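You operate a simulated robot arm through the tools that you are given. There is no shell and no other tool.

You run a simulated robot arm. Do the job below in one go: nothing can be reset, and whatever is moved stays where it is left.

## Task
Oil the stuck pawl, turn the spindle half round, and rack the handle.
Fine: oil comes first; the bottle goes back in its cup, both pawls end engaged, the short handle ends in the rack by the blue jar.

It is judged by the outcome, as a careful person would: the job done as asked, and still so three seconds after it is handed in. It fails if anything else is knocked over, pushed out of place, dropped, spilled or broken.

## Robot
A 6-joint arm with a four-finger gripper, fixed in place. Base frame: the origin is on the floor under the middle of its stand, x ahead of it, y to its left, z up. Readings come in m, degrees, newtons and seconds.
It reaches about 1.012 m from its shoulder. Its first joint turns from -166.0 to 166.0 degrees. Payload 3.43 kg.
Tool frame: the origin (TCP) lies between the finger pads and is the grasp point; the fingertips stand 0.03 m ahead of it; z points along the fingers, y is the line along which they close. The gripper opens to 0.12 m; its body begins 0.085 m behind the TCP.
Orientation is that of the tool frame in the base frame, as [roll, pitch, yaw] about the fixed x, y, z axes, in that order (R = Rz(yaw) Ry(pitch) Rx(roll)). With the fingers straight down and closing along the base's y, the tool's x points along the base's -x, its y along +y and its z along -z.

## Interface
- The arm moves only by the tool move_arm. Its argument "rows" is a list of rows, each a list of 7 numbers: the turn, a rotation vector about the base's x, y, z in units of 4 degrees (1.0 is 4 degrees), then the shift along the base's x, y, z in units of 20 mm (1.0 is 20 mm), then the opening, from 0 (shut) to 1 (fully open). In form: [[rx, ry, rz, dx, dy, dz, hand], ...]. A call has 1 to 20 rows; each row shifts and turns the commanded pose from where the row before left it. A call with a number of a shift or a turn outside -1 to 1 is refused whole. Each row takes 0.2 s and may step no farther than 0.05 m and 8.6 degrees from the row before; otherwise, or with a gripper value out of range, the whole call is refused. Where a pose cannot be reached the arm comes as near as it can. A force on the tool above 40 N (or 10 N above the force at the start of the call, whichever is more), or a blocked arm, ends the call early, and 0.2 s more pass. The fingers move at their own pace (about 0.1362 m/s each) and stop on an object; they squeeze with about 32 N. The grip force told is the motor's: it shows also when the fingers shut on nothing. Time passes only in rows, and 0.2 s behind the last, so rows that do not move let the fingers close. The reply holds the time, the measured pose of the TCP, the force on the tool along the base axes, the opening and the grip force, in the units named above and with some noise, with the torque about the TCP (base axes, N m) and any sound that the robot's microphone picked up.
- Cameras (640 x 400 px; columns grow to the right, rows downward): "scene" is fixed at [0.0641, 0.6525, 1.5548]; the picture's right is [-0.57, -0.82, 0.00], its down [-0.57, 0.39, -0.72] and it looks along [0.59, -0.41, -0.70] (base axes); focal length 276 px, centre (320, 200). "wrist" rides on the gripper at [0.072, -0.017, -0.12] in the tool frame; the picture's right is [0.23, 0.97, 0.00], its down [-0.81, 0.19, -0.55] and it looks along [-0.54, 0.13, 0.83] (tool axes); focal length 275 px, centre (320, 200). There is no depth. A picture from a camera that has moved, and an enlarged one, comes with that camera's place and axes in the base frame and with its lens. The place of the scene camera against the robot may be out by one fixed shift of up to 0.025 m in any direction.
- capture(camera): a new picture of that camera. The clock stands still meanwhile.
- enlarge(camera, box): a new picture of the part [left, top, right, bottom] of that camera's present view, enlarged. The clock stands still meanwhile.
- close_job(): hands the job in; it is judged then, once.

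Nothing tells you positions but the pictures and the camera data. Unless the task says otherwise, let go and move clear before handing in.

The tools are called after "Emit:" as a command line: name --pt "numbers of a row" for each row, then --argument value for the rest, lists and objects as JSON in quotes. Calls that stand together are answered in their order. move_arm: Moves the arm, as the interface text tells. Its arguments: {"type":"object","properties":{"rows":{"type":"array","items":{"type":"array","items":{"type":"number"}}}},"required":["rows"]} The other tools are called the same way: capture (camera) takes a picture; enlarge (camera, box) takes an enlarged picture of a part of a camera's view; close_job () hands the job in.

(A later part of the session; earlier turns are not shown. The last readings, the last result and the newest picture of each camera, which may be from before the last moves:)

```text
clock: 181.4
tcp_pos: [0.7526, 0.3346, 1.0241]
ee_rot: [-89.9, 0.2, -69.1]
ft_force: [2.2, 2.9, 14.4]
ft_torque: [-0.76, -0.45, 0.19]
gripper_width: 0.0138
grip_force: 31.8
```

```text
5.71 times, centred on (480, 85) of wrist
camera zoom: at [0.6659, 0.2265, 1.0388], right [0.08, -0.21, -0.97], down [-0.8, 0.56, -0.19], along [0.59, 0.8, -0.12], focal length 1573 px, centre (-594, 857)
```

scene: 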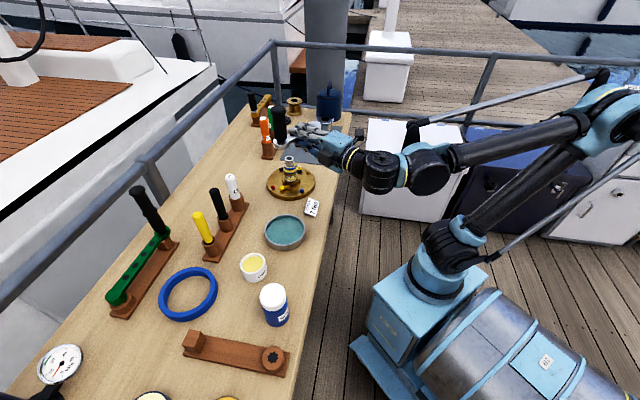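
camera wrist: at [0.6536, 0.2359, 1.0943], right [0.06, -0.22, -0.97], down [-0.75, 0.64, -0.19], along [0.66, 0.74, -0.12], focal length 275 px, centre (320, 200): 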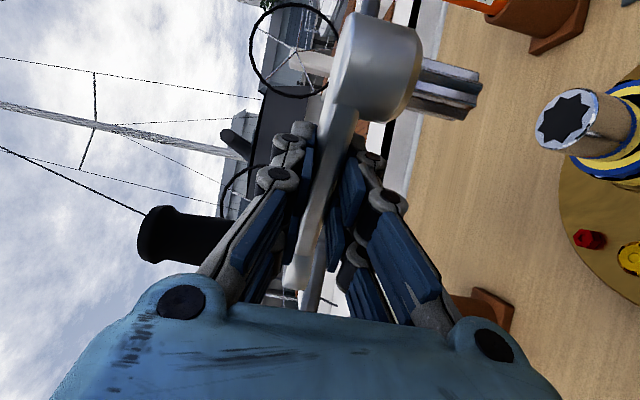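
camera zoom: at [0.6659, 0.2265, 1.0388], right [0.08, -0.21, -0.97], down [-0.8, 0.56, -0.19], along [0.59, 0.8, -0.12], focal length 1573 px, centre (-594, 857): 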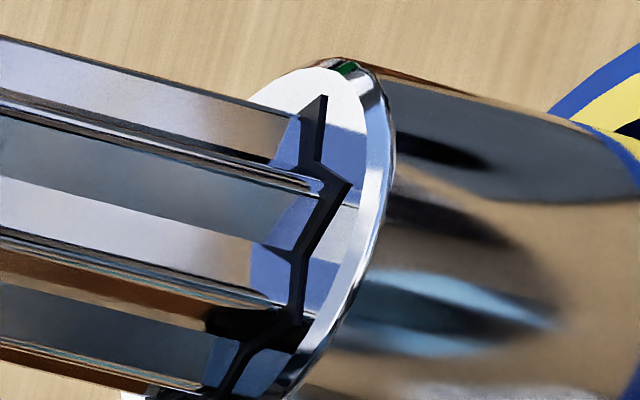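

Emit:
enlarge --camera "wrist" --box '[465, 58, 505, 88]'

Emit:
enlarge --camera "wrist" --box '[455, 86, 495, 126]'

```text
13.33 times, centred on (485, 73) of wrist
camera zoom: at [0.6659, 0.2265, 1.0388], right [0.08, -0.21, -0.97], down [-0.8, 0.56, -0.19], along [0.59, 0.8, -0.12], focal length 3670 px, centre (-1880, 1893)
```

zoom: 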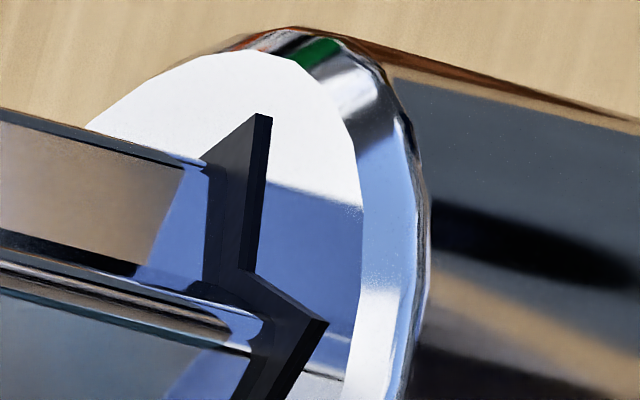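

```text
10.00 times, centred on (475, 106) of wrist
camera zoom: at [0.6659, 0.2265, 1.0388], right [0.08, -0.21, -0.97], down [-0.8, 0.56, -0.19], along [0.59, 0.8, -0.12], focal length 2753 px, centre (-1230, 1140)
```

zoom: 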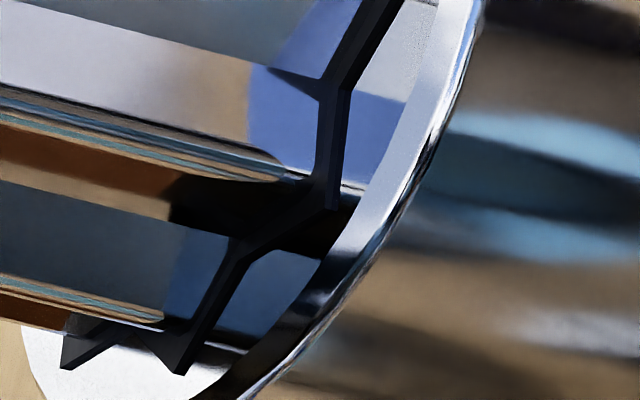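

Emit:
move_arm --pt "0 0 0 0 0 0.25 0" --pt "0 0 0 0 0 0.25 0"

Emit:
enlarge --camera "wrist" --box '[400, 20, 560, 140]'

Emit:
enlarge --camera "wrist" --box '[455, 45, 535, 95]'

Emit:
enlarge --camera "wrist" --box '[455, 80, 535, 130]'

```text
clock: 182.0
tcp_pos: [0.7539, 0.334, 1.0321]
ee_rot: [-89.9, 0.1, -69.2]
ft_force: [0.7, -0.7, -3.5]
ft_torque: [0.0, 0.02, -0.01]
gripper_width: 0.0133
grip_force: 31.6
```

```text
3.33 times, centred on (480, 80) of wrist
camera zoom: at [0.6662, 0.2264, 1.0481], right [0.08, -0.21, -0.97], down [-0.8, 0.56, -0.19], along [0.59, 0.8, -0.12], focal length 918 px, centre (-213, 600)
```

zoom: 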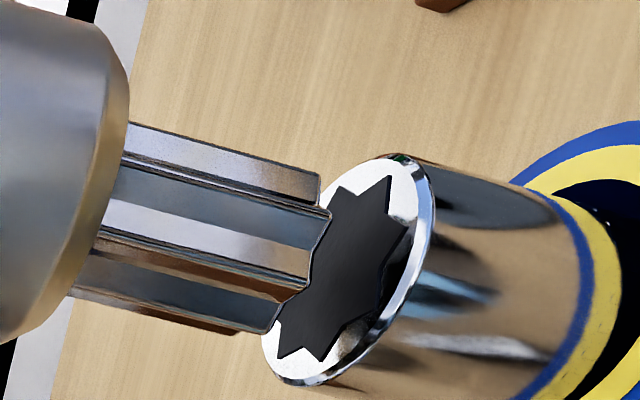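

```text
8.00 times, centred on (495, 70) of wrist
camera zoom: at [0.6662, 0.2264, 1.0481], right [0.08, -0.21, -0.97], down [-0.8, 0.56, -0.19], along [0.59, 0.8, -0.12], focal length 2202 px, centre (-1080, 1240)
```

zoom: 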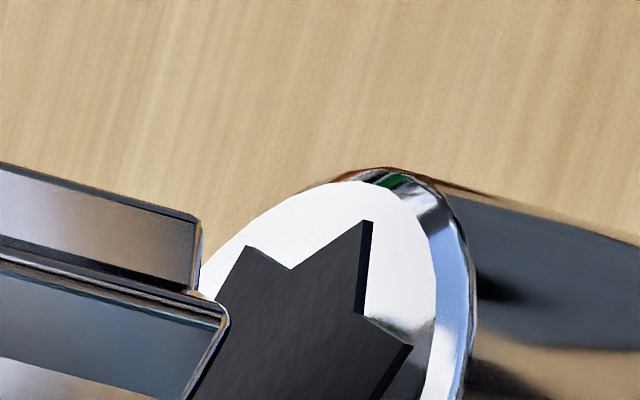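

```text
8.00 times, centred on (495, 105) of wrist
camera zoom: at [0.6662, 0.2264, 1.0481], right [0.08, -0.21, -0.97], down [-0.8, 0.56, -0.19], along [0.59, 0.8, -0.12], focal length 2202 px, centre (-1080, 960)
```

zoom: 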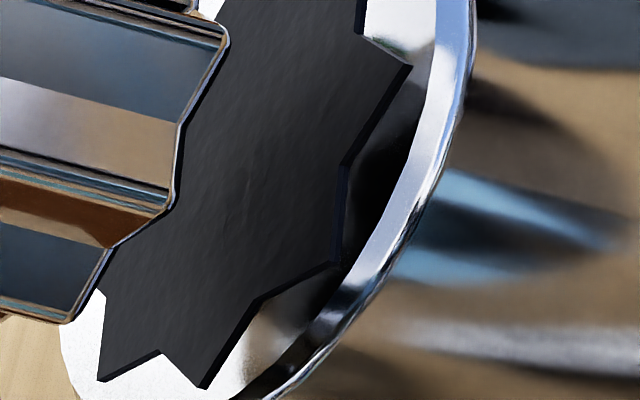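

The contact analysis says the near rim is always what touches, so the spigot must go further forward. I'll rotate back 2.5° about the hub, shift 1 mm forward, and try again.

Emit:
move_arm --pt "0 0 -0.3125 0.078 0.04 0 0" --pt "0 0 -0.3125 0.078 0.04 0 0" --pt "0 0 0 0 0 -0.25 0" --pt "0 0 0 0 0 -0.2 0"

Emit:
enlarge --camera "wrist" --box '[450, 50, 510, 120]'

```text
clock: 183.0
tcp_pos: [0.7551, 0.3361, 1.0252]
ee_rot: [-90.0, 0.1, -71.7]
ft_force: [-2.3, -0.7, 6.0]
ft_torque: [-0.47, -0.07, -0.11]
gripper_width: 0.0134
grip_force: 32.2
```

```text
5.71 times, centred on (480, 85) of wrist
camera zoom: at [0.6644, 0.2315, 1.0397], right [0.07, -0.22, -0.97], down [-0.78, 0.6, -0.19], along [0.62, 0.77, -0.13], focal length 1573 px, centre (-594, 857)
```

zoom: 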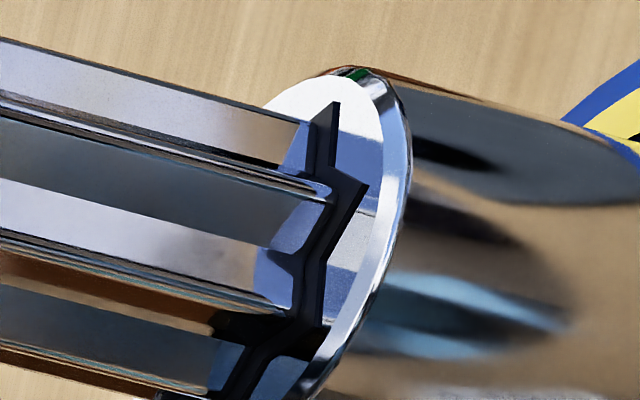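

Emit:
move_arm --pt "0 0 0 -0.019 -0.0063 0 0"

Emit:
move_arm --pt "0 0 0 -0.019 -0.0063 0 0"

```text
clock: 183.4
tcp_pos: [0.7549, 0.3366, 1.0232]
ee_rot: [-90.0, 0.2, -71.8]
ft_force: [-0.5, -2.4, 1.4]
ft_torque: [-0.3, -0.05, -0.11]
gripper_width: 0.0136
grip_force: 32.3
```

```text
clock: 183.8
tcp_pos: [0.7555, 0.3348, 1.0246]
ee_rot: [-90.0, 0.3, -71.7]
ft_force: [-0.5, -3.2, -1.4]
ft_torque: [-0.3, -0.02, -0.1]
gripper_width: 0.0134
grip_force: 31.9
```

The load is fading. Small correction, then lowering in 0.6 mm steps.

Emit:
move_arm --pt "0 0 0 -0.0016 -0.011 0 0"

Emit:
move_arm --pt "0 0 0 0.005 0.0015 -0.04 0"

Emit:
move_arm --pt "0 0 0 0.005 0.0015 -0.04 0"

```text
clock: 184.2
tcp_pos: [0.7542, 0.3359, 1.0242]
ee_rot: [-89.9, 0.2, -71.8]
ft_force: [2.0, -0.5, -1.7]
ft_torque: [-0.08, -0.03, 0.07]
gripper_width: 0.0136
grip_force: 32.0
```

```text
clock: 184.6
tcp_pos: [0.7563, 0.3366, 1.0238]
ee_rot: [-90.1, 0.2, -71.8]
ft_force: [-1.6, -0.1, 3.0]
ft_torque: [-0.28, -0.09, -0.06]
gripper_width: 0.0133
grip_force: 32.2
```

```text
clock: 185.0
tcp_pos: [0.7552, 0.3353, 1.0239]
ee_rot: [-89.9, 0.2, -71.7]
ft_force: [1.4, -0.7, 12.9]
ft_torque: [-0.84, -0.37, 0.09]
gripper_width: 0.0138
grip_force: 32.2
```

It is in the chamfer and nearly centred. I'll wiggle gently ±2° about the hub axis with light pressure to let it seat.

Emit:
move_arm --pt "0 0 0.25 -0.048 -0.016 0 0" --pt "0 0 0.25 -0.048 -0.016 0 0" --pt "0 0 -0.25 0.048 0.016 0 0" --pt "0 0 -0.25 0.048 0.016 0 0" --pt "0 0 -0.25 0.048 0.016 0 0" --pt "0 0 -0.25 0.048 0.016 0 0" --pt "0 0 0.25 -0.048 -0.016 0 0" --pt "0 0 0.25 -0.048 -0.016 0 0"

Emit:
enlarge --camera "wrist" --box '[450, 50, 510, 120]'

```text
clock: 186.8
tcp_pos: [0.7555, 0.3369, 1.023]
ee_rot: [-89.9, 0.3, -71.7]
ft_force: [-0.7, 4.0, 25.0]
ft_torque: [-1.24, -0.56, 0.05]
gripper_width: 0.0137
grip_force: 31.8
```

```text
5.71 times, centred on (480, 85) of wrist
camera zoom: at [0.6634, 0.2318, 1.0383], right [0.07, -0.22, -0.97], down [-0.78, 0.6, -0.19], along [0.62, 0.77, -0.12], focal length 1573 px, centre (-594, 857)
```

zoom: 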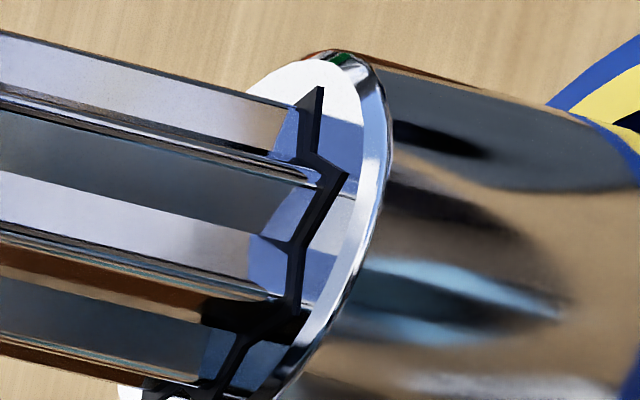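

Emit:
enlarge --camera "wrist" --box '[465, 56, 505, 86]'

Emit:
enlarge --camera "wrist" --box '[455, 84, 495, 124]'

```text
13.33 times, centred on (485, 71) of wrist
camera zoom: at [0.6634, 0.2318, 1.0383], right [0.07, -0.22, -0.97], down [-0.78, 0.6, -0.19], along [0.62, 0.77, -0.12], focal length 3670 px, centre (-1880, 1920)
```

zoom: 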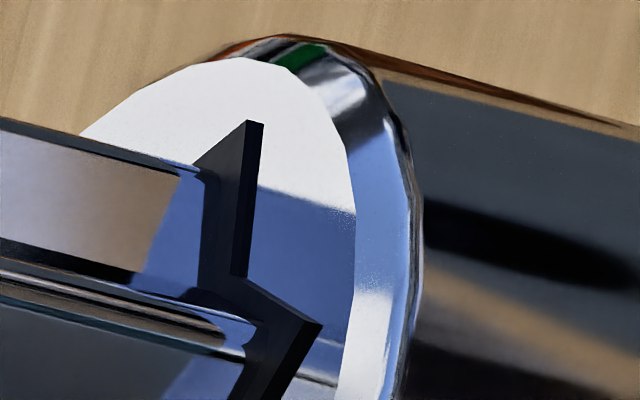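

```text
10.00 times, centred on (475, 104) of wrist
camera zoom: at [0.6634, 0.2318, 1.0383], right [0.07, -0.22, -0.97], down [-0.78, 0.6, -0.19], along [0.62, 0.77, -0.12], focal length 2753 px, centre (-1230, 1160)
```

zoom: 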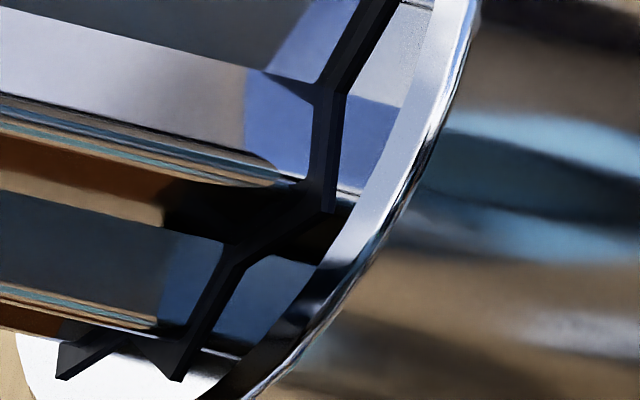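

The star marks show about 3° of rotation and 1 mm of offset left. I'll lift clear, correct both and lower again gently.

Emit:
move_arm --pt "0 0 0 0 0 0.2 0" --pt "0 0 -0.375 0.047 0.018 0 0" --pt "0 0 -0.375 0.047 0.018 0 0" --pt "0 0 0 0 0 -0.13 0"

Emit:
enlarge --camera "wrist" --box '[450, 50, 510, 120]'

```text
clock: 187.8
tcp_pos: [0.7583, 0.3372, 1.0241]
ee_rot: [-90.0, 0.2, -74.7]
ft_force: [0.4, 0.4, 0.3]
ft_torque: [-0.05, -0.1, 0.07]
gripper_width: 0.0139
grip_force: 32.1
```

```text
5.71 times, centred on (480, 85) of wrist
camera zoom: at [0.6607, 0.2372, 1.0396], right [0.06, -0.22, -0.97], down [-0.75, 0.64, -0.19], along [0.66, 0.74, -0.13], focal length 1573 px, centre (-594, 857)
```

zoom: 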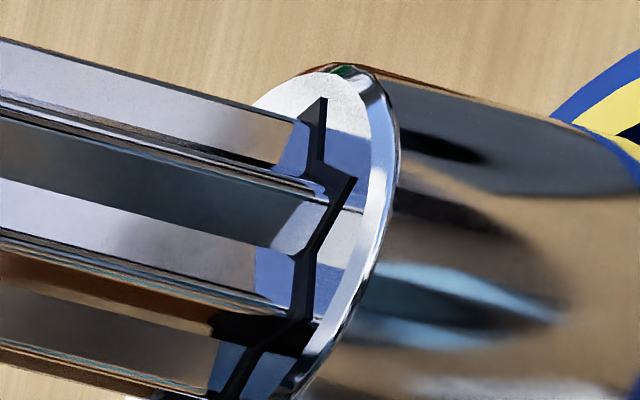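

Emit:
move_arm --pt "0 0 0 0 0 -0.05 0"

Emit:
enlarge --camera "wrist" --box '[465, 56, 505, 86]'

Emit:
enlarge --camera "wrist" --box '[455, 84, 495, 124]'

```text
clock: 188.2
tcp_pos: [0.7576, 0.3363, 1.0245]
ee_rot: [-89.9, 0.1, -74.7]
ft_force: [5.0, 4.8, 11.3]
ft_torque: [-0.63, -0.44, 0.37]
gripper_width: 0.0133
grip_force: 32.0
```

```text
13.33 times, centred on (485, 71) of wrist
camera zoom: at [0.6606, 0.2374, 1.0391], right [0.06, -0.22, -0.97], down [-0.75, 0.64, -0.19], along [0.66, 0.74, -0.13], focal length 3670 px, centre (-1880, 1920)
```

zoom: 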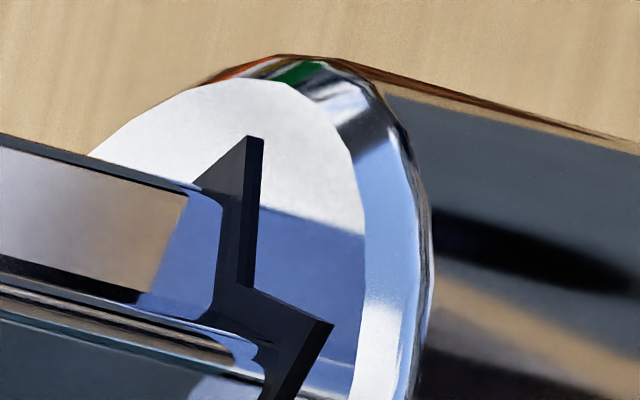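

```text
10.00 times, centred on (475, 104) of wrist
camera zoom: at [0.6606, 0.2374, 1.0391], right [0.06, -0.22, -0.97], down [-0.75, 0.64, -0.19], along [0.66, 0.74, -0.13], focal length 2753 px, centre (-1230, 1160)
```

zoom: 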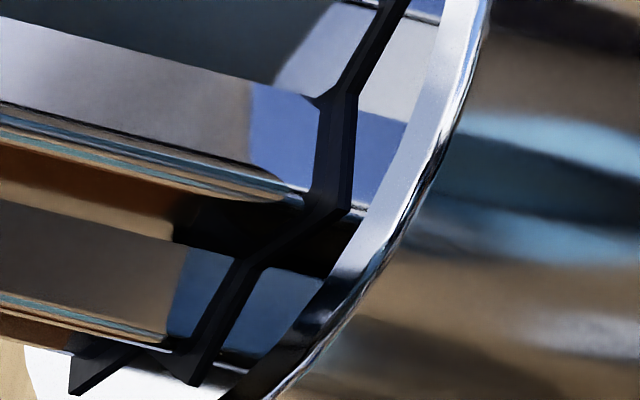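

I'll do a light-pressure raster search (0.4 mm pitch) around the measured star centre.

Emit:
move_arm --pt "0 0 0 0.0013 -0.0048 0.03 0" --pt "0 0 0 -0.019 -0.0053 0 0" --pt "0 0 0 -0.019 -0.0053 0 0" --pt "0 0 0 -0.019 -0.0053 0 0"

Emit:
move_arm --pt "0 0 0 -0.019 -0.0053 0 0" --pt "0 0 0 -0.019 -0.0053 0 0"

Emit:
move_arm --pt "0 0 0 0.0053 -0.0193 0 0" --pt "0 0 0 0.019 0.0053 0 0" --pt "0 0 0 0.019 0.0053 0 0"

Emit:
move_arm --pt "0 0 0 0.019 0.0053 0 0" --pt "0 0 0 0.019 0.0053 0 0"

```text
clock: 189.2
tcp_pos: [0.7548, 0.3367, 1.0242]
ee_rot: [-90.0, 0.1, -74.7]
ft_force: [7.5, 5.0, 12.2]
ft_torque: [-0.62, -0.62, 0.53]
gripper_width: 0.0136
grip_force: 31.7
```

```text
clock: 189.8
tcp_pos: [0.7551, 0.3357, 1.0242]
ee_rot: [-90.1, 0.2, -74.7]
ft_force: [12.4, 10.3, 16.9]
ft_torque: [-0.56, -0.94, 0.87]
gripper_width: 0.0138
grip_force: 31.9
```

```text
clock: 190.6
tcp_pos: [0.7559, 0.335, 1.0238]
ee_rot: [-89.9, 0.1, -74.7]
ft_force: [6.6, 14.0, 22.9]
ft_torque: [-0.8, -0.79, 0.68]
gripper_width: 0.0139
grip_force: 32.4
```

```text
clock: 191.2
tcp_pos: [0.7568, 0.3362, 1.0226]
ee_rot: [-90.0, 0.2, -74.8]
ft_force: [-1.0, 15.3, 20.6]
ft_torque: [-0.57, -0.51, 0.25]
gripper_width: 0.0136
grip_force: 32.3
```

Lateral sliding just sticks, so I'll peck instead. The contact height has been getting steadily lower toward the handle-arm side, so I'll follow that slope.

Emit:
move_arm --pt "0 0 0 0 0 0.12 0" --pt "0 0 0 0.0023 0.068 0 0" --pt "0 0 0 0 0 -0.1 0"

Emit:
enlarge --camera "wrist" --box '[450, 50, 510, 120]'

```text
clock: 192.0
tcp_pos: [0.7558, 0.3366, 1.0236]
ee_rot: [-89.9, 0.2, -74.9]
ft_force: [-0.2, -5.2, 2.8]
ft_torque: [-0.52, -0.09, -0.16]
gripper_width: 0.0137
grip_force: 32.0
```

```text
5.71 times, centred on (480, 85) of wrist
camera zoom: at [0.6596, 0.2372, 1.0394], right [0.06, -0.22, -0.97], down [-0.75, 0.64, -0.19], along [0.66, 0.74, -0.12], focal length 1573 px, centre (-594, 857)
```

zoom: 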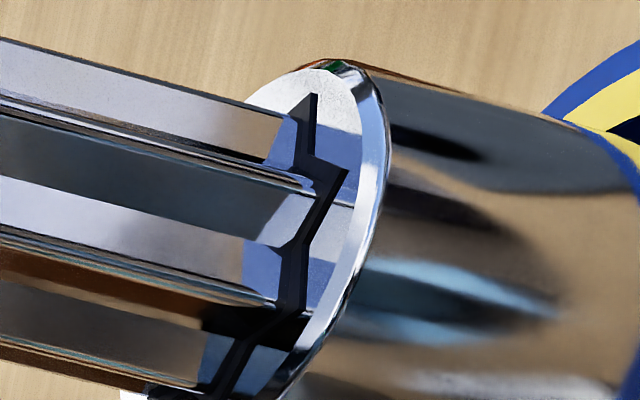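

Emit:
move_arm --pt "0 0 0 0 0 0.08 0" --pt "0 0 0 0.0083 -0.021 0 0" --pt "0 0 0 0 0 -0.08 0"

Emit:
move_arm --pt "0 0 0 0 0 -0.05 0"

```text
clock: 192.8
tcp_pos: [0.7566, 0.339, 1.0257]
ee_rot: [-89.9, 0.1, -74.7]
ft_force: [1.7, 5.7, 20.2]
ft_torque: [-0.87, -0.71, 0.26]
gripper_width: 0.0136
grip_force: 32.0
```

```text
clock: 193.4
tcp_pos: [0.7451, 0.3398, 1.0303]
ee_rot: [-89.2, 0.0, -74.6]
ft_force: [2.7, 0.8, -4.9]
ft_torque: [0.04, -0.02, -0.06]
gripper_width: 0.0134
grip_force: 32.1
stopped in row 1: the force on the tool passed its limit at 41 N (the readings are from after the stop); the commanded pose is now the measured one
```

Maybe the socket only accepts the original relation (or quarter turns of it), and 105° is an eighth off. I'll raise the handle and turn it to about 148°, exactly the relation it had originally.

Emit:
move_arm --pt "0 0 0 0 0 0.8 0" --pt "0 0 0 0 0 0.9 0" --pt "0 0 0 0 0 0.8 0" --pt "0 0 0.973 -0.095 -0.152 0 0" --pt "0 0 0.973 -0.095 -0.152 0 0" --pt "0 0 0.973 -0.095 -0.152 0 0" --pt "0 0 0.973 -0.095 -0.152 0 0" --pt "0 0 0.973 -0.095 -0.152 0 0" --pt "0 0 0.973 -0.095 -0.152 0 0" --pt "0 0 0.973 -0.095 -0.152 0 0" --pt "0 0 0.973 -0.095 -0.152 0 0" --pt "0 0 0.973 -0.095 -0.152 0 0" --pt "0 0 0.973 -0.095 -0.152 0 0" --pt "0 0 0.973 -0.095 -0.152 0 0"

Emit:
capture --camera "wrist"

Emit:
enlarge --camera "scene" --box '[240, 80, 360, 200]'

Emit:
enlarge --camera "wrist" --box '[400, 20, 640, 200]'

```text
clock: 196.4
tcp_pos: [0.7255, 0.3077, 1.0768]
ee_rot: [-89.3, -0.1, -31.7]
ft_force: [0.2, -1.5, -3.5]
ft_torque: [-0.01, 0.04, -0.03]
gripper_width: 0.0135
grip_force: 32.2
out of reach, approached as far as the arm can: row 8
```

```text
taken
camera wrist: at [0.7226, 0.1676, 1.0915], right [0.2, -0.11, -0.97], down [-0.98, -0.04, -0.2], along [-0.02, 0.99, -0.12], focal length 275 px, centre (320, 200)
```

wrist: 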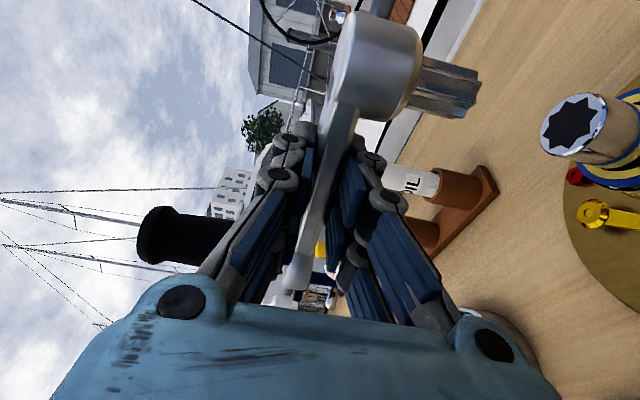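

```text
3.33 times, centred on (300, 140) of scene
camera zoom: at [0.0641, 0.6525, 1.5548], right [-0.57, -0.82, 0.0], down [-0.57, 0.39, -0.72], along [0.59, -0.41, -0.7], focal length 920 px, centre (387, 400)
```

zoom: 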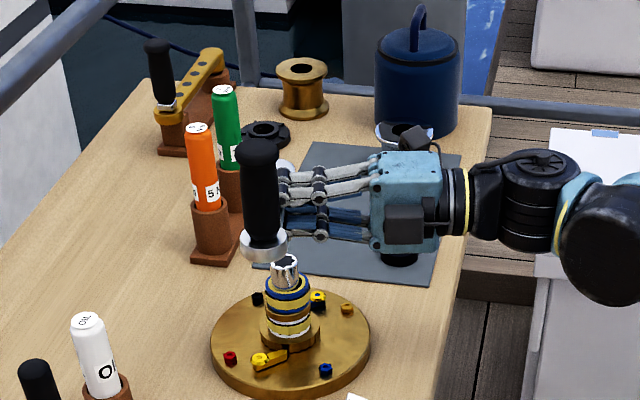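

```text
2.22 times, centred on (520, 110) of wrist
camera zoom: at [0.7226, 0.1676, 1.0915], right [0.2, -0.11, -0.97], down [-0.98, -0.04, -0.2], along [-0.02, 0.99, -0.12], focal length 612 px, centre (-124, 400)
```

zoom: 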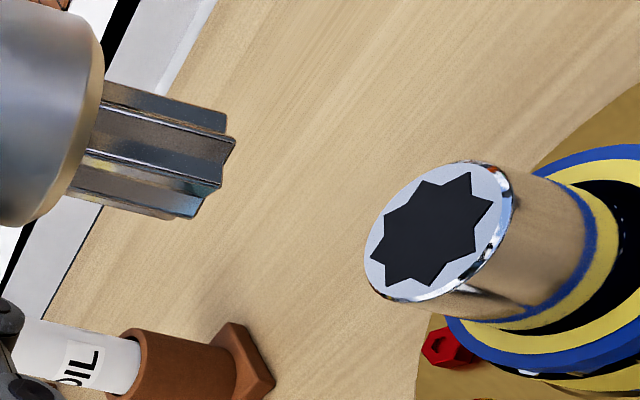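

Emit:
move_arm --pt "-0.149 0.0925 0 0 0 -0.7 0" --pt "0 0 0 0 0 -0.7 0" --pt "0 0 0 0 0 -0.7 0"

Emit:
enlarge --camera "wrist" --box '[455, 45, 535, 95]'

Emit:
enlarge --camera "wrist" --box '[455, 85, 535, 135]'

```text
clock: 197.2
tcp_pos: [0.7258, 0.3082, 1.0338]
ee_rot: [-89.8, 0.0, -31.8]
ft_force: [0.4, 0.0, -2.8]
ft_torque: [-0.01, 0.04, 0.02]
gripper_width: 0.0135
grip_force: 31.5
```

```text
8.00 times, centred on (495, 70) of wrist
camera zoom: at [0.723, 0.1695, 1.0504], right [0.2, -0.12, -0.97], down [-0.98, -0.04, -0.19], along [-0.02, 0.99, -0.13], focal length 2202 px, centre (-1080, 1240)
```

zoom: 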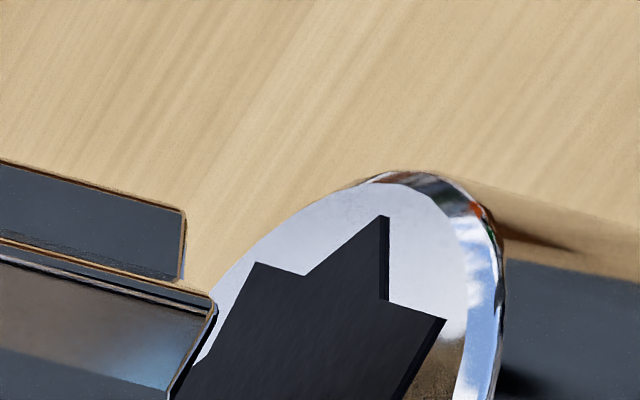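

```text
8.00 times, centred on (495, 110) of wrist
camera zoom: at [0.723, 0.1695, 1.0504], right [0.2, -0.12, -0.97], down [-0.98, -0.04, -0.19], along [-0.02, 0.99, -0.13], focal length 2202 px, centre (-1080, 920)
```

zoom: 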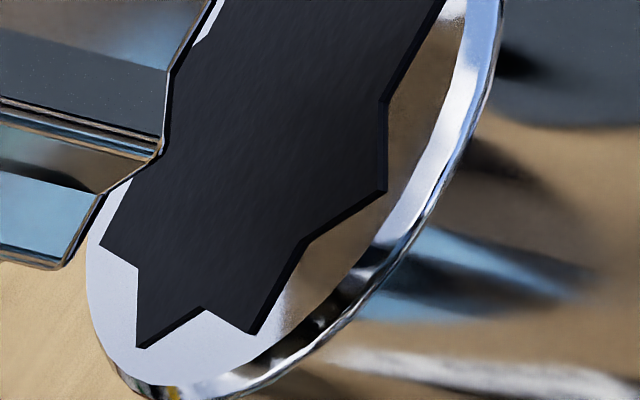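

Emit:
move_arm --pt "0 0 0.375 -0.038 -0.081 0 0" --pt "0 0 0.375 -0.038 -0.081 0 0" --pt "0 0 0 0 0 -0.3 0" --pt "0 0 0 0 0 -0.12 0"

Emit:
enlarge --camera "wrist" --box '[450, 50, 510, 120]'

```text
clock: 198.2
tcp_pos: [0.7237, 0.3037, 1.0274]
ee_rot: [-89.9, 0.0, -28.9]
ft_force: [0.3, 0.6, -3.6]
ft_torque: [-0.01, 0.05, -0.01]
gripper_width: 0.0132
grip_force: 31.8
```

```text
5.71 times, centred on (480, 85) of wrist
camera zoom: at [0.7282, 0.1646, 1.0427], right [0.2, -0.11, -0.97], down [-0.98, -0.09, -0.19], along [-0.07, 0.99, -0.13], focal length 1573 px, centre (-594, 857)
```

zoom: 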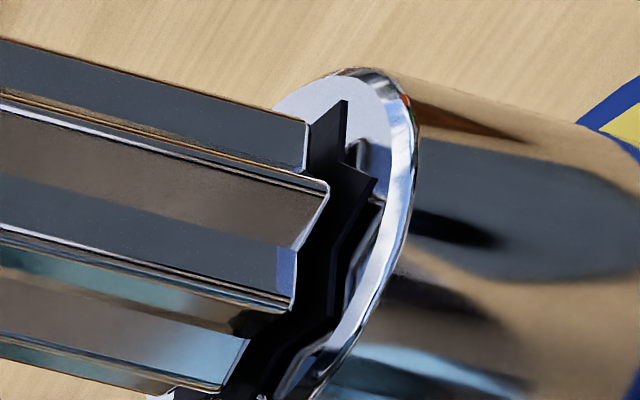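

Well aligned by this view, with a small gap left. Lowering.

Emit:
move_arm --pt "0 0 0 0 0 -0.1 0"

Emit:
move_arm --pt "0 0 0 0 0 -0.08 0"

Emit:
enlarge --camera "wrist" --box '[450, 50, 510, 120]'

```text
clock: 198.6
tcp_pos: [0.724, 0.3031, 1.0262]
ee_rot: [-89.9, 0.1, -28.7]
ft_force: [-0.7, 0.2, -3.4]
ft_torque: [-0.02, 0.0, -0.02]
gripper_width: 0.0137
grip_force: 31.8
```

```text
clock: 199.0
tcp_pos: [0.7235, 0.3042, 1.0238]
ee_rot: [-89.9, -0.1, -28.8]
ft_force: [0.2, -0.7, -4.0]
ft_torque: [-0.01, 0.05, 0.02]
gripper_width: 0.0135
grip_force: 32.1
```

```text
5.71 times, centred on (480, 85) of wrist
camera zoom: at [0.7288, 0.1654, 1.0396], right [0.2, -0.11, -0.97], down [-0.98, -0.09, -0.19], along [-0.07, 0.99, -0.13], focal length 1573 px, centre (-594, 857)
```

zoom: 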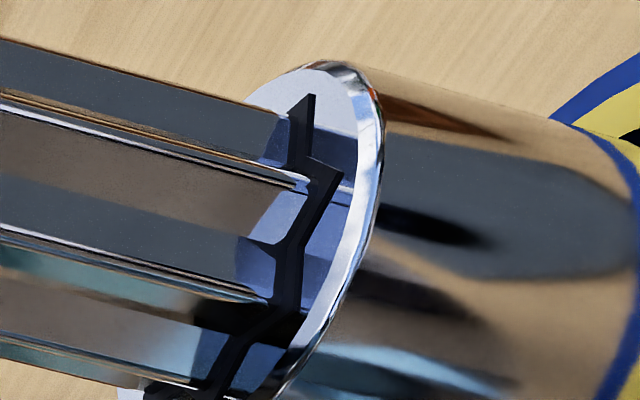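

No contact force yet, and the tip is below the rim. Continuing down.

Emit:
move_arm --pt "0 0 0 0 0 -0.1 0"

Emit:
enlarge --camera "wrist" --box '[450, 50, 510, 120]'

```text
clock: 199.4
tcp_pos: [0.7255, 0.3038, 1.0207]
ee_rot: [-89.9, 0.1, -28.8]
ft_force: [-1.0, 0.1, -3.2]
ft_torque: [-0.02, 0.03, 0.01]
gripper_width: 0.0135
grip_force: 31.8
```

```text
5.71 times, centred on (480, 85) of wrist
camera zoom: at [0.7289, 0.1651, 1.0374], right [0.2, -0.11, -0.97], down [-0.98, -0.09, -0.19], along [-0.07, 0.99, -0.13], focal length 1573 px, centre (-594, 857)
```

zoom: 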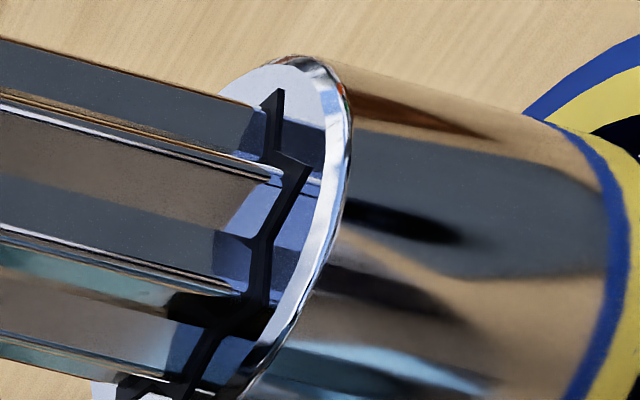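

It's going in: the original relation was the key. Lowering further in stages.

Emit:
move_arm --pt "0 0 0 0 0 -0.15 0" --pt "0 0 0 0 0 -0.15 0"

Emit:
move_arm --pt "0 0 0 0 0 -0.15 0" --pt "0 0 0 0 0 -0.15 0"

Emit:
enlarge --camera "wrist" --box '[400, 20, 560, 140]'

```text
clock: 200.0
tcp_pos: [0.7246, 0.3046, 1.0149]
ee_rot: [-89.9, 0.1, -28.8]
ft_force: [0.1, -0.2, -3.3]
ft_torque: [-0.02, 0.07, 0.0]
gripper_width: 0.0137
grip_force: 31.8
```

```text
clock: 200.6
tcp_pos: [0.7227, 0.3045, 1.0092]
ee_rot: [-89.9, -0.1, -28.8]
ft_force: [1.3, 3.1, -1.8]
ft_torque: [0.05, -0.15, 0.23]
gripper_width: 0.0136
grip_force: 31.3
```

```text
3.33 times, centred on (480, 80) of wrist
camera zoom: at [0.7279, 0.165, 1.0256], right [0.2, -0.11, -0.97], down [-0.98, -0.09, -0.19], along [-0.07, 0.99, -0.13], focal length 918 px, centre (-213, 600)
```

zoom: 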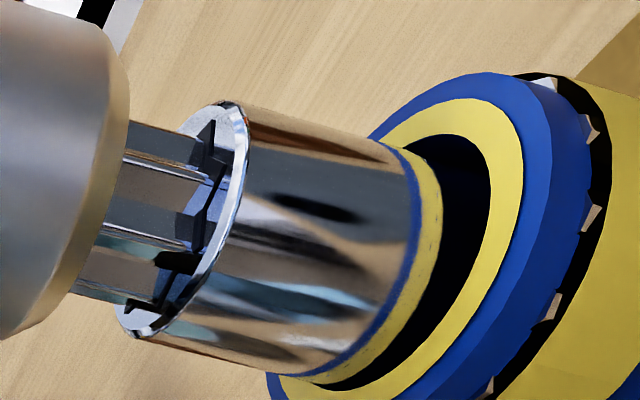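

Emit:
move_arm --pt "0 0 0 0.007 0.013 -0.15 0" --pt "0 0 0 0 0 -0.15 0"

Emit:
move_arm --pt "0 0 0 0 0 -0.12 0"

Emit:
enlarge --camera "wrist" --box '[400, 20, 560, 140]'

```text
clock: 201.2
tcp_pos: [0.7245, 0.3043, 1.0036]
ee_rot: [-90.0, 0.0, -28.8]
ft_force: [0.5, -0.6, -3.2]
ft_torque: [-0.01, 0.05, 0.0]
gripper_width: 0.0137
grip_force: 32.0
```

```text
clock: 201.6
tcp_pos: [0.7244, 0.3038, 1.0019]
ee_rot: [-89.9, 0.0, -28.9]
ft_force: [0.0, 0.6, -3.0]
ft_torque: [0.03, 0.0, 0.01]
gripper_width: 0.0133
grip_force: 32.5
```

```text
3.33 times, centred on (480, 80) of wrist
camera zoom: at [0.7286, 0.1648, 1.0173], right [0.2, -0.11, -0.97], down [-0.98, -0.09, -0.19], along [-0.07, 0.99, -0.13], focal length 918 px, centre (-213, 600)
```

zoom: 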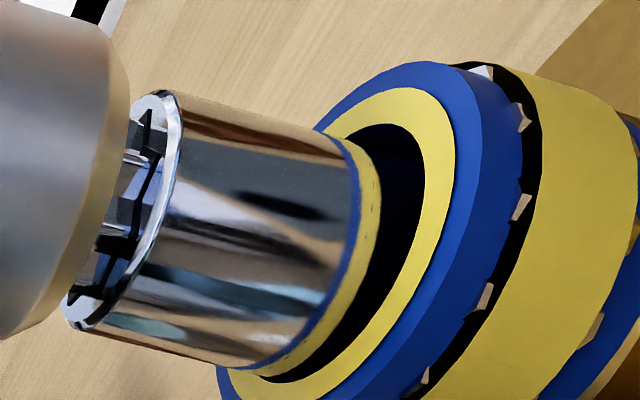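

Emit:
move_arm --pt "0 0 0 0 0 -0.12 0" --pt "0 0 0 0 0 -0.1 0"

Emit:
move_arm --pt "0 0 0 0 0 -0.1 0"

Emit:
enlarge --camera "wrist" --box '[400, 20, 560, 140]'

```text
clock: 202.2
tcp_pos: [0.7235, 0.3051, 0.998]
ee_rot: [-89.9, -0.1, -28.8]
ft_force: [2.1, 6.7, 20.2]
ft_torque: [-0.2, -1.17, 0.38]
gripper_width: 0.0138
grip_force: 32.1
```

```text
clock: 202.6
tcp_pos: [0.722, 0.3051, 0.9966]
ee_rot: [-89.9, -0.1, -28.8]
ft_force: [-4.0, 14.3, 36.2]
ft_torque: [-0.15, -1.75, 0.64]
gripper_width: 0.0147
grip_force: 32.0
```

```text
3.33 times, centred on (480, 80) of wrist
camera zoom: at [0.7275, 0.1657, 1.0124], right [0.2, -0.11, -0.97], down [-0.98, -0.1, -0.19], along [-0.07, 0.99, -0.13], focal length 918 px, centre (-213, 600)
```

zoom: 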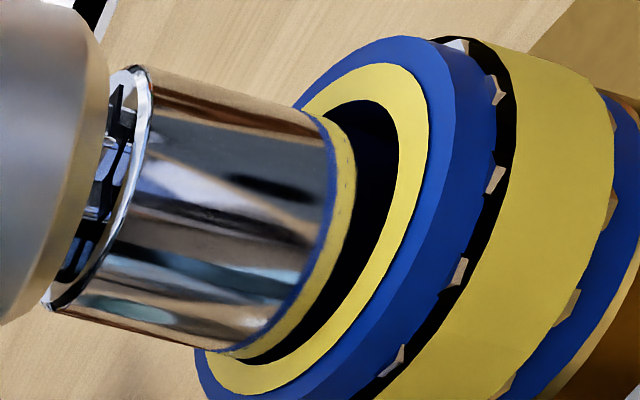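

The handle is essentially seated (hub on the shaft). I'll relieve the load, release, and back straight out.

Emit:
move_arm --pt "0 0 0 0 0 0.1 0"

Emit:
move_arm --pt "0 0 0 0 0 0 0.2" --pt "0 0 0 0 0 0 0.3" --pt "0 0 0 0 0 0 0.35" --pt "0 0 0 0 0 0 0.35"

Emit:
capture --camera "wrist"

Emit:
enlarge --camera "scene" --box '[250, 110, 350, 200]'

```text
clock: 203.0
tcp_pos: [0.7232, 0.3051, 0.9979]
ee_rot: [-90.0, -0.1, -28.8]
ft_force: [0.7, 12.2, 24.0]
ft_torque: [-0.21, -1.33, 0.72]
gripper_width: 0.0142
grip_force: 32.0
```

```text
clock: 204.0
tcp_pos: [0.723, 0.3053, 0.9976]
ee_rot: [-89.8, 0.0, -28.8]
ft_force: [1.2, 0.9, 0.0]
ft_torque: [-0.04, -0.01, 0.01]
gripper_width: 0.042
grip_force: 0.1
```

```text
taken
camera wrist: at [0.7283, 0.1653, 1.013], right [0.2, -0.11, -0.97], down [-0.98, -0.09, -0.19], along [-0.07, 0.99, -0.13], focal length 275 px, centre (320, 200)
```

wrist: 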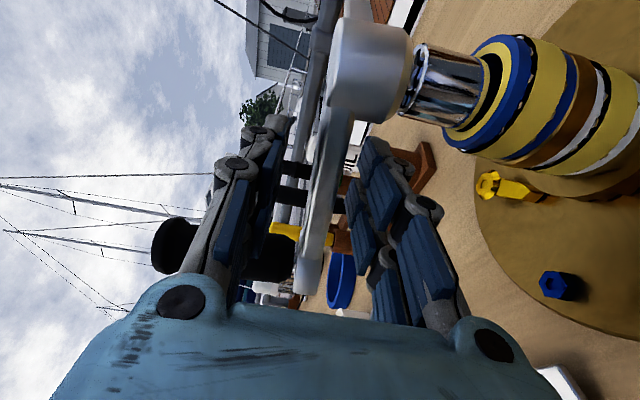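

```text
4.44 times, centred on (300, 155) of scene
camera zoom: at [0.0641, 0.6525, 1.5548], right [-0.57, -0.82, 0.0], down [-0.57, 0.39, -0.72], along [0.59, -0.41, -0.7], focal length 1226 px, centre (409, 400)
```

zoom: 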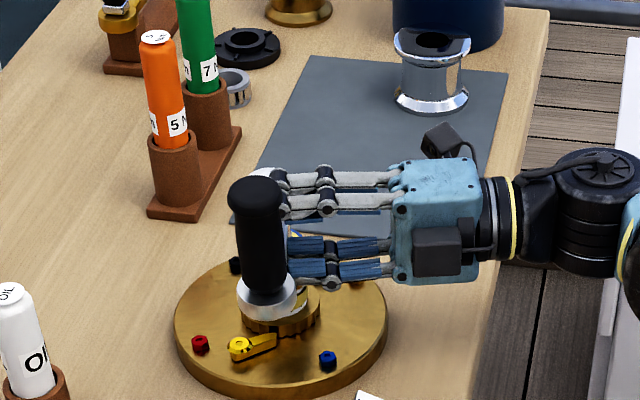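

The handle stands on the spindle again. Backing the fingers out horizontally.

Emit:
move_arm --pt "0 0 0 -0.24 -0.44 0 0.35" --pt "0 0 0 -0.45 -0.82 0 0.35" --pt "0 0 0 -0.45 -0.82 0 0.35" --pt "0 0 0 -0.45 -0.82 0 0.35" --pt "0 0 0 -0.45 -0.82 0 0.35" --pt "0 0 0 -0.45 -0.82 0 0.35" --pt "0 0 0 -0.45 -0.82 0 0.35"

Emit:
capture --camera "wrist"

Emit:
enlarge --camera "scene" --box '[255, 120, 345, 205]'

```text
clock: 205.6
tcp_pos: [0.6652, 0.1962, 0.9956]
ee_rot: [-89.8, 0.0, -28.8]
ft_force: [-0.2, 0.6, -1.4]
ft_torque: [0.02, 0.01, -0.03]
gripper_width: 0.0421
grip_force: 0.0
```

```text
taken
camera wrist: at [0.6697, 0.0576, 1.0116], right [0.2, -0.11, -0.97], down [-0.98, -0.09, -0.19], along [-0.07, 0.99, -0.13], focal length 275 px, centre (320, 200)
```

wrist: 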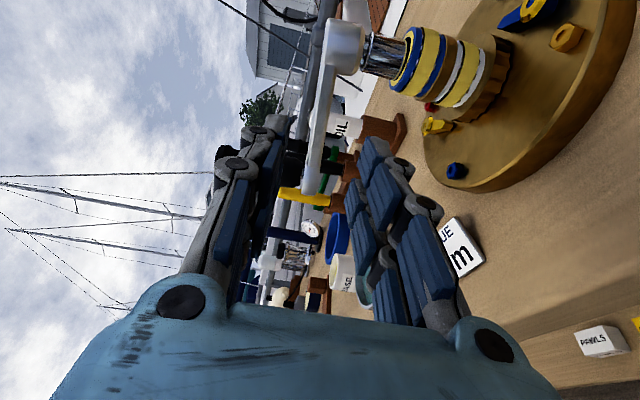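

```text
4.71 times, centred on (300, 162) of scene
camera zoom: at [0.0641, 0.6525, 1.5548], right [-0.57, -0.82, 0.0], down [-0.57, 0.39, -0.72], along [0.59, -0.41, -0.7], focal length 1298 px, centre (414, 376)
```

zoom: 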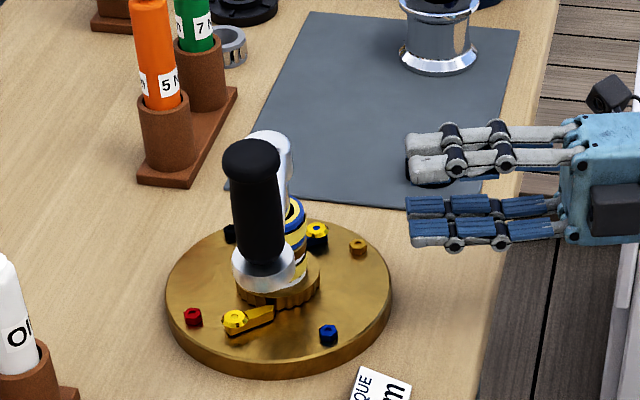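

The handle is back on the spindle at about 151°. I'll now swing the gripper to point down, aligned across the bar, to turn the spindle about its own axis by gripping the hub. That avoids side loads.

Emit:
move_arm --pt "0 0 0 -0.3 -0.3 1 0.5" --pt "0 0 0 -0.3 -0.3 1 0.5" --pt "0 0 0 0 0 1 0.5" --pt "0 0 0 0 0 1 0.5" --pt "0 0 0 0 0 1 0.5" --pt "0 0 0 0 0 1 0.5" --pt "0 0 0 0 0 1 0.5" --pt "0 0 0 0 0 1 0.6" --pt "0 0 0 0 0 1 0.6"

Emit:
move_arm --pt "-0.985 0.5425 0 0.3 0.2 0 0.6" --pt "-0.985 0.5425 0 0.3 0.2 0 0.6" --pt "-0.985 0.5425 0 0.3 0.2 0 0.6" --pt "-0.985 0.5425 0 0.3 0.2 0 0.6" --pt "-0.985 0.5425 0 0.3 0.2 0 0.6" --pt "-0.985 0.5425 0 0.3 0.2 0 0.6" --pt "-0.985 0.5425 0 0.3 0.2 0 0.6" --pt "-0.985 0.5425 0 0.3 0.2 0 0.6" --pt "-0.985 0.5425 0 0.3 0.2 0 0.6" --pt "-0.985 0.5425 0 0.3 0.2 0 0.6" --pt "-0.985 0.5425 0 0.3 0.2 0 0.6" --pt "-0.985 0.5425 0 0.3 0.2 0 0.6" --pt "-0.985 0.5425 0 0.3 0.2 0 0.6" --pt "-0.985 0.5425 0 0.3 0.2 0 0.6" --pt "-0.985 0.5425 0 0.3 0.2 0 0.6" --pt "-0.985 0.5425 0 0.3 0.2 0 0.6" --pt "-0.985 0.5425 0 0.3 0.2 0 0.6" --pt "-0.985 0.5425 0 0.3 0.2 0 0.6" --pt "-0.985 0.5425 0 0.3 0.2 0 0.6" --pt "-0.985 0.5425 0 0.3 0.2 0 0.6"

Emit:
capture --camera "wrist"

Emit:
enlarge --camera "scene" --box '[240, 60, 360, 200]'

```text
clock: 207.6
tcp_pos: [0.6535, 0.1846, 1.179]
ee_rot: [-89.9, 0.0, -28.9]
ft_force: [-0.3, -0.1, -0.3]
ft_torque: [-0.01, 0.01, -0.02]
gripper_width: 0.0718
grip_force: 0.0
```

```text
clock: 211.8
tcp_pos: [0.7803, 0.2425, 1.1774]
ee_rot: [-168.5, 11.4, -27.7]
ft_force: [-0.2, -0.6, -0.1]
ft_torque: [0.0, -0.03, -0.02]
gripper_width: 0.0723
grip_force: 0.1
out of reach, approached as far as the arm can: row 16, 17, 18, 19, 20
```

```text
taken
camera wrist: at [0.8606, 0.1931, 1.2821], right [-0.28, -0.93, -0.24], down [-0.75, 0.06, 0.65], along [-0.6, 0.36, -0.72], focal length 275 px, centre (320, 200)
```

wrist: 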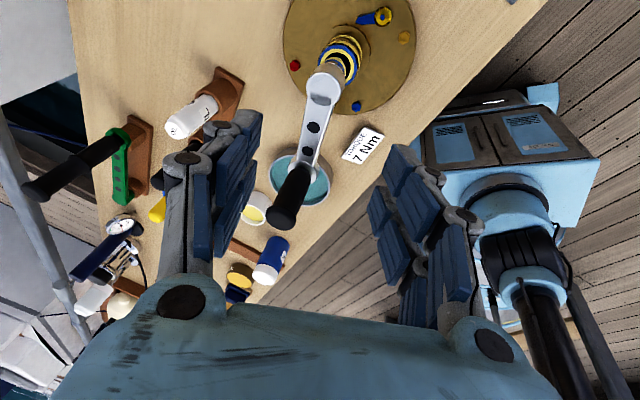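

```text
2.86 times, centred on (300, 130) of scene
camera zoom: at [0.0641, 0.6525, 1.5548], right [-0.57, -0.82, 0.0], down [-0.57, 0.39, -0.72], along [0.59, -0.41, -0.7], focal length 788 px, centre (377, 400)
```

zoom: 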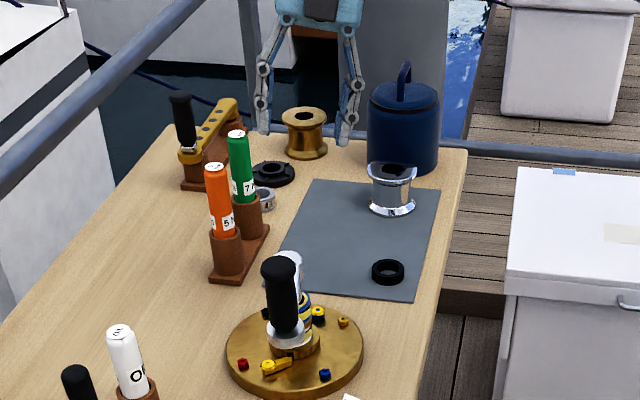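

The wrist hit a limit on that path, leaving the tool about 16° tilted. I'll try turning it in the other yaw direction, which was comfortable before.

Emit:
move_arm --pt "0 0 -1 0 0 0.2 0.6" --pt "0 0 -1 0 0 0.2 0.6" --pt "0 0 -1 0 0 0.2 0.6" --pt "0 0 -1 0 0 0.2 0.6" --pt "0 0 -1 0 0 0.2 0.6" --pt "0 0 -1 0 0 0 0.6" --pt "0 0 -1 0 0 0 0.6" --pt "0 0 -1 0 0 0 0.6" --pt "0 0 -1 0 0 0 0.6" --pt "0 0 -1 0 0 0 0.6"

```text
clock: 214.0
tcp_pos: [0.7853, 0.2291, 1.1981]
ee_rot: [-167.6, 14.9, -66.8]
ft_force: [0.5, 0.3, 0.6]
ft_torque: [0.0, 0.01, 0.03]
gripper_width: 0.072
grip_force: 0.1
out of reach, approached as far as the arm can: row 7, 8, 9
```

I'll retrace to the known-good wrist posture: undo the yaw, pitch back up to horizontal, and return to the earlier heading.

Emit:
move_arm --pt "0 0 1 -0.4 -0.2 0 0.6" --pt "0 0 1 -0.4 -0.2 0 0.6" --pt "0 0 1 -0.4 -0.2 0 0.6" --pt "0 0 1 -0.4 -0.2 0 0.6" --pt "0 0 1 -0.4 -0.2 0 0.6" --pt "0 0 1 -0.4 -0.2 0 0.6" --pt "0 0 1 -0.4 -0.2 0 0.6" --pt "0 0 1 -0.4 -0.2 0 0.6" --pt "0 0 1 -0.4 -0.2 0 0.6" --pt "0 0 0.8 -0.4 -0.2 0 0.6"

Emit:
move_arm --pt "0.985 -0.5425 0 0 0 0 0.6" --pt "0.985 -0.5425 0 0 0 0 0.6" --pt "0.985 -0.5425 0 0 0 0 0.6" --pt "0.985 -0.5425 0 0 0 0 0.6" --pt "0.985 -0.5425 0 0 0 0 0.6" --pt "0.985 -0.5425 0 0 0 0 0.6" --pt "0.985 -0.5425 0 0 0 0 0.6" --pt "0.985 -0.5425 0 0 0 0 0.6" --pt "0.985 -0.5425 0 0 0 0 0.6" --pt "0.985 -0.5425 0 0 0 0 0.6" --pt "0.985 -0.5425 0 0 0 0 0.6" --pt "0.985 -0.5425 0 0 0 0 0.6" --pt "0.985 -0.5425 0 0 0 0 0.6" --pt "0.985 -0.5425 0 0 0 0 0.6" --pt "0.985 -0.5425 0 0 0 0 0.6" --pt "0.985 -0.5425 0 0 0 0 0.6"

Emit:
capture --camera "scene"

```text
clock: 216.2
tcp_pos: [0.7037, 0.1885, 1.199]
ee_rot: [-167.8, 14.2, -27.8]
ft_force: [-0.7, -0.7, -0.2]
ft_torque: [-0.01, 0.01, 0.02]
gripper_width: 0.0722
grip_force: 0.0
```

```text
clock: 219.6
tcp_pos: [0.7051, 0.1886, 1.1964]
ee_rot: [-95.5, 3.5, -15.0]
ft_force: [-0.8, -0.2, 0.3]
ft_torque: [0.02, 0.0, 0.03]
gripper_width: 0.072
grip_force: 0.1
```

```text
taken
```

scene: 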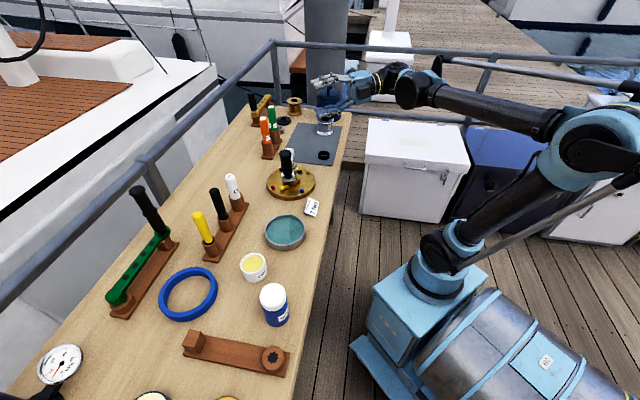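

Emit:
move_arm --pt "0 0 -1 0 0 0 0.6" --pt "0 0 -1 0 0 0 0.6" --pt "0 0 -1 0 0 0 0.6" --pt "0 0 -1 0 0 0 0.6" --pt "0 0 -1 0 0 0 0.6" --pt "0 0 -1 0 0 0 0.6" --pt "0 0 -1 0 0 0 0.6" --pt "0 0 -1 0 0 0 0.6" --pt "0 0 -1 0 0 0 0.6" --pt "0 0 -1 0 0 0 0.6" --pt "0 0 -1 0 0 0 0.6" --pt "0 0 -1 0 0 0 0.6" --pt "0 0 -1 0 0 0 0.6" --pt "0 0 -1 0 0 0 0.6"

Emit:
move_arm --pt "-0.966 -0.338 0 0 0 0 0.6" --pt "-0.966 -0.338 0 0 0 0 0.6" --pt "-0.966 -0.338 0 0 0 0 0.6" --pt "-0.966 -0.338 0 0 0 0 0.6" --pt "-0.966 -0.338 0 0 0 0 0.6" --pt "-0.966 -0.338 0 0 0 0 0.6" --pt "-0.966 -0.338 0 0 0 0 0.6" --pt "-0.966 -0.338 0 0 0 0 0.6" --pt "-0.966 -0.338 0 0 0 0 0.6" --pt "-0.966 -0.338 0 0 0 0 0.6" --pt "-0.966 -0.338 0 0 0 0 0.6" --pt "-0.966 -0.338 0 0 0 0 0.6" --pt "-0.966 -0.338 0 0 0 0 0.6" --pt "-0.966 -0.338 0 0 0 0 0.6" --pt "-0.966 -0.338 0 0 0 0 0.6" --pt "-0.966 -0.338 0 0 0 0 0.6"

```text
clock: 222.6
tcp_pos: [0.7117, 0.1727, 1.1939]
ee_rot: [-96.5, 3.5, -67.8]
ft_force: [0.1, 0.2, -0.5]
ft_torque: [-0.01, -0.05, 0.04]
gripper_width: 0.0719
grip_force: 0.2
out of reach, approached as far as the arm can: row 13, 14
```

```text
clock: 226.0
tcp_pos: [0.7263, 0.1219, 1.1921]
ee_rot: [-102.3, -61.9, -63.8]
ft_force: [-0.5, -0.6, 1.2]
ft_torque: [0.01, -0.02, 0.01]
gripper_width: 0.0721
grip_force: 0.0
out of reach, approached as far as the arm can: row 4, 5, 6, 7, 8, 9, 10, 11, 12, 13, 14, 15, 16
```

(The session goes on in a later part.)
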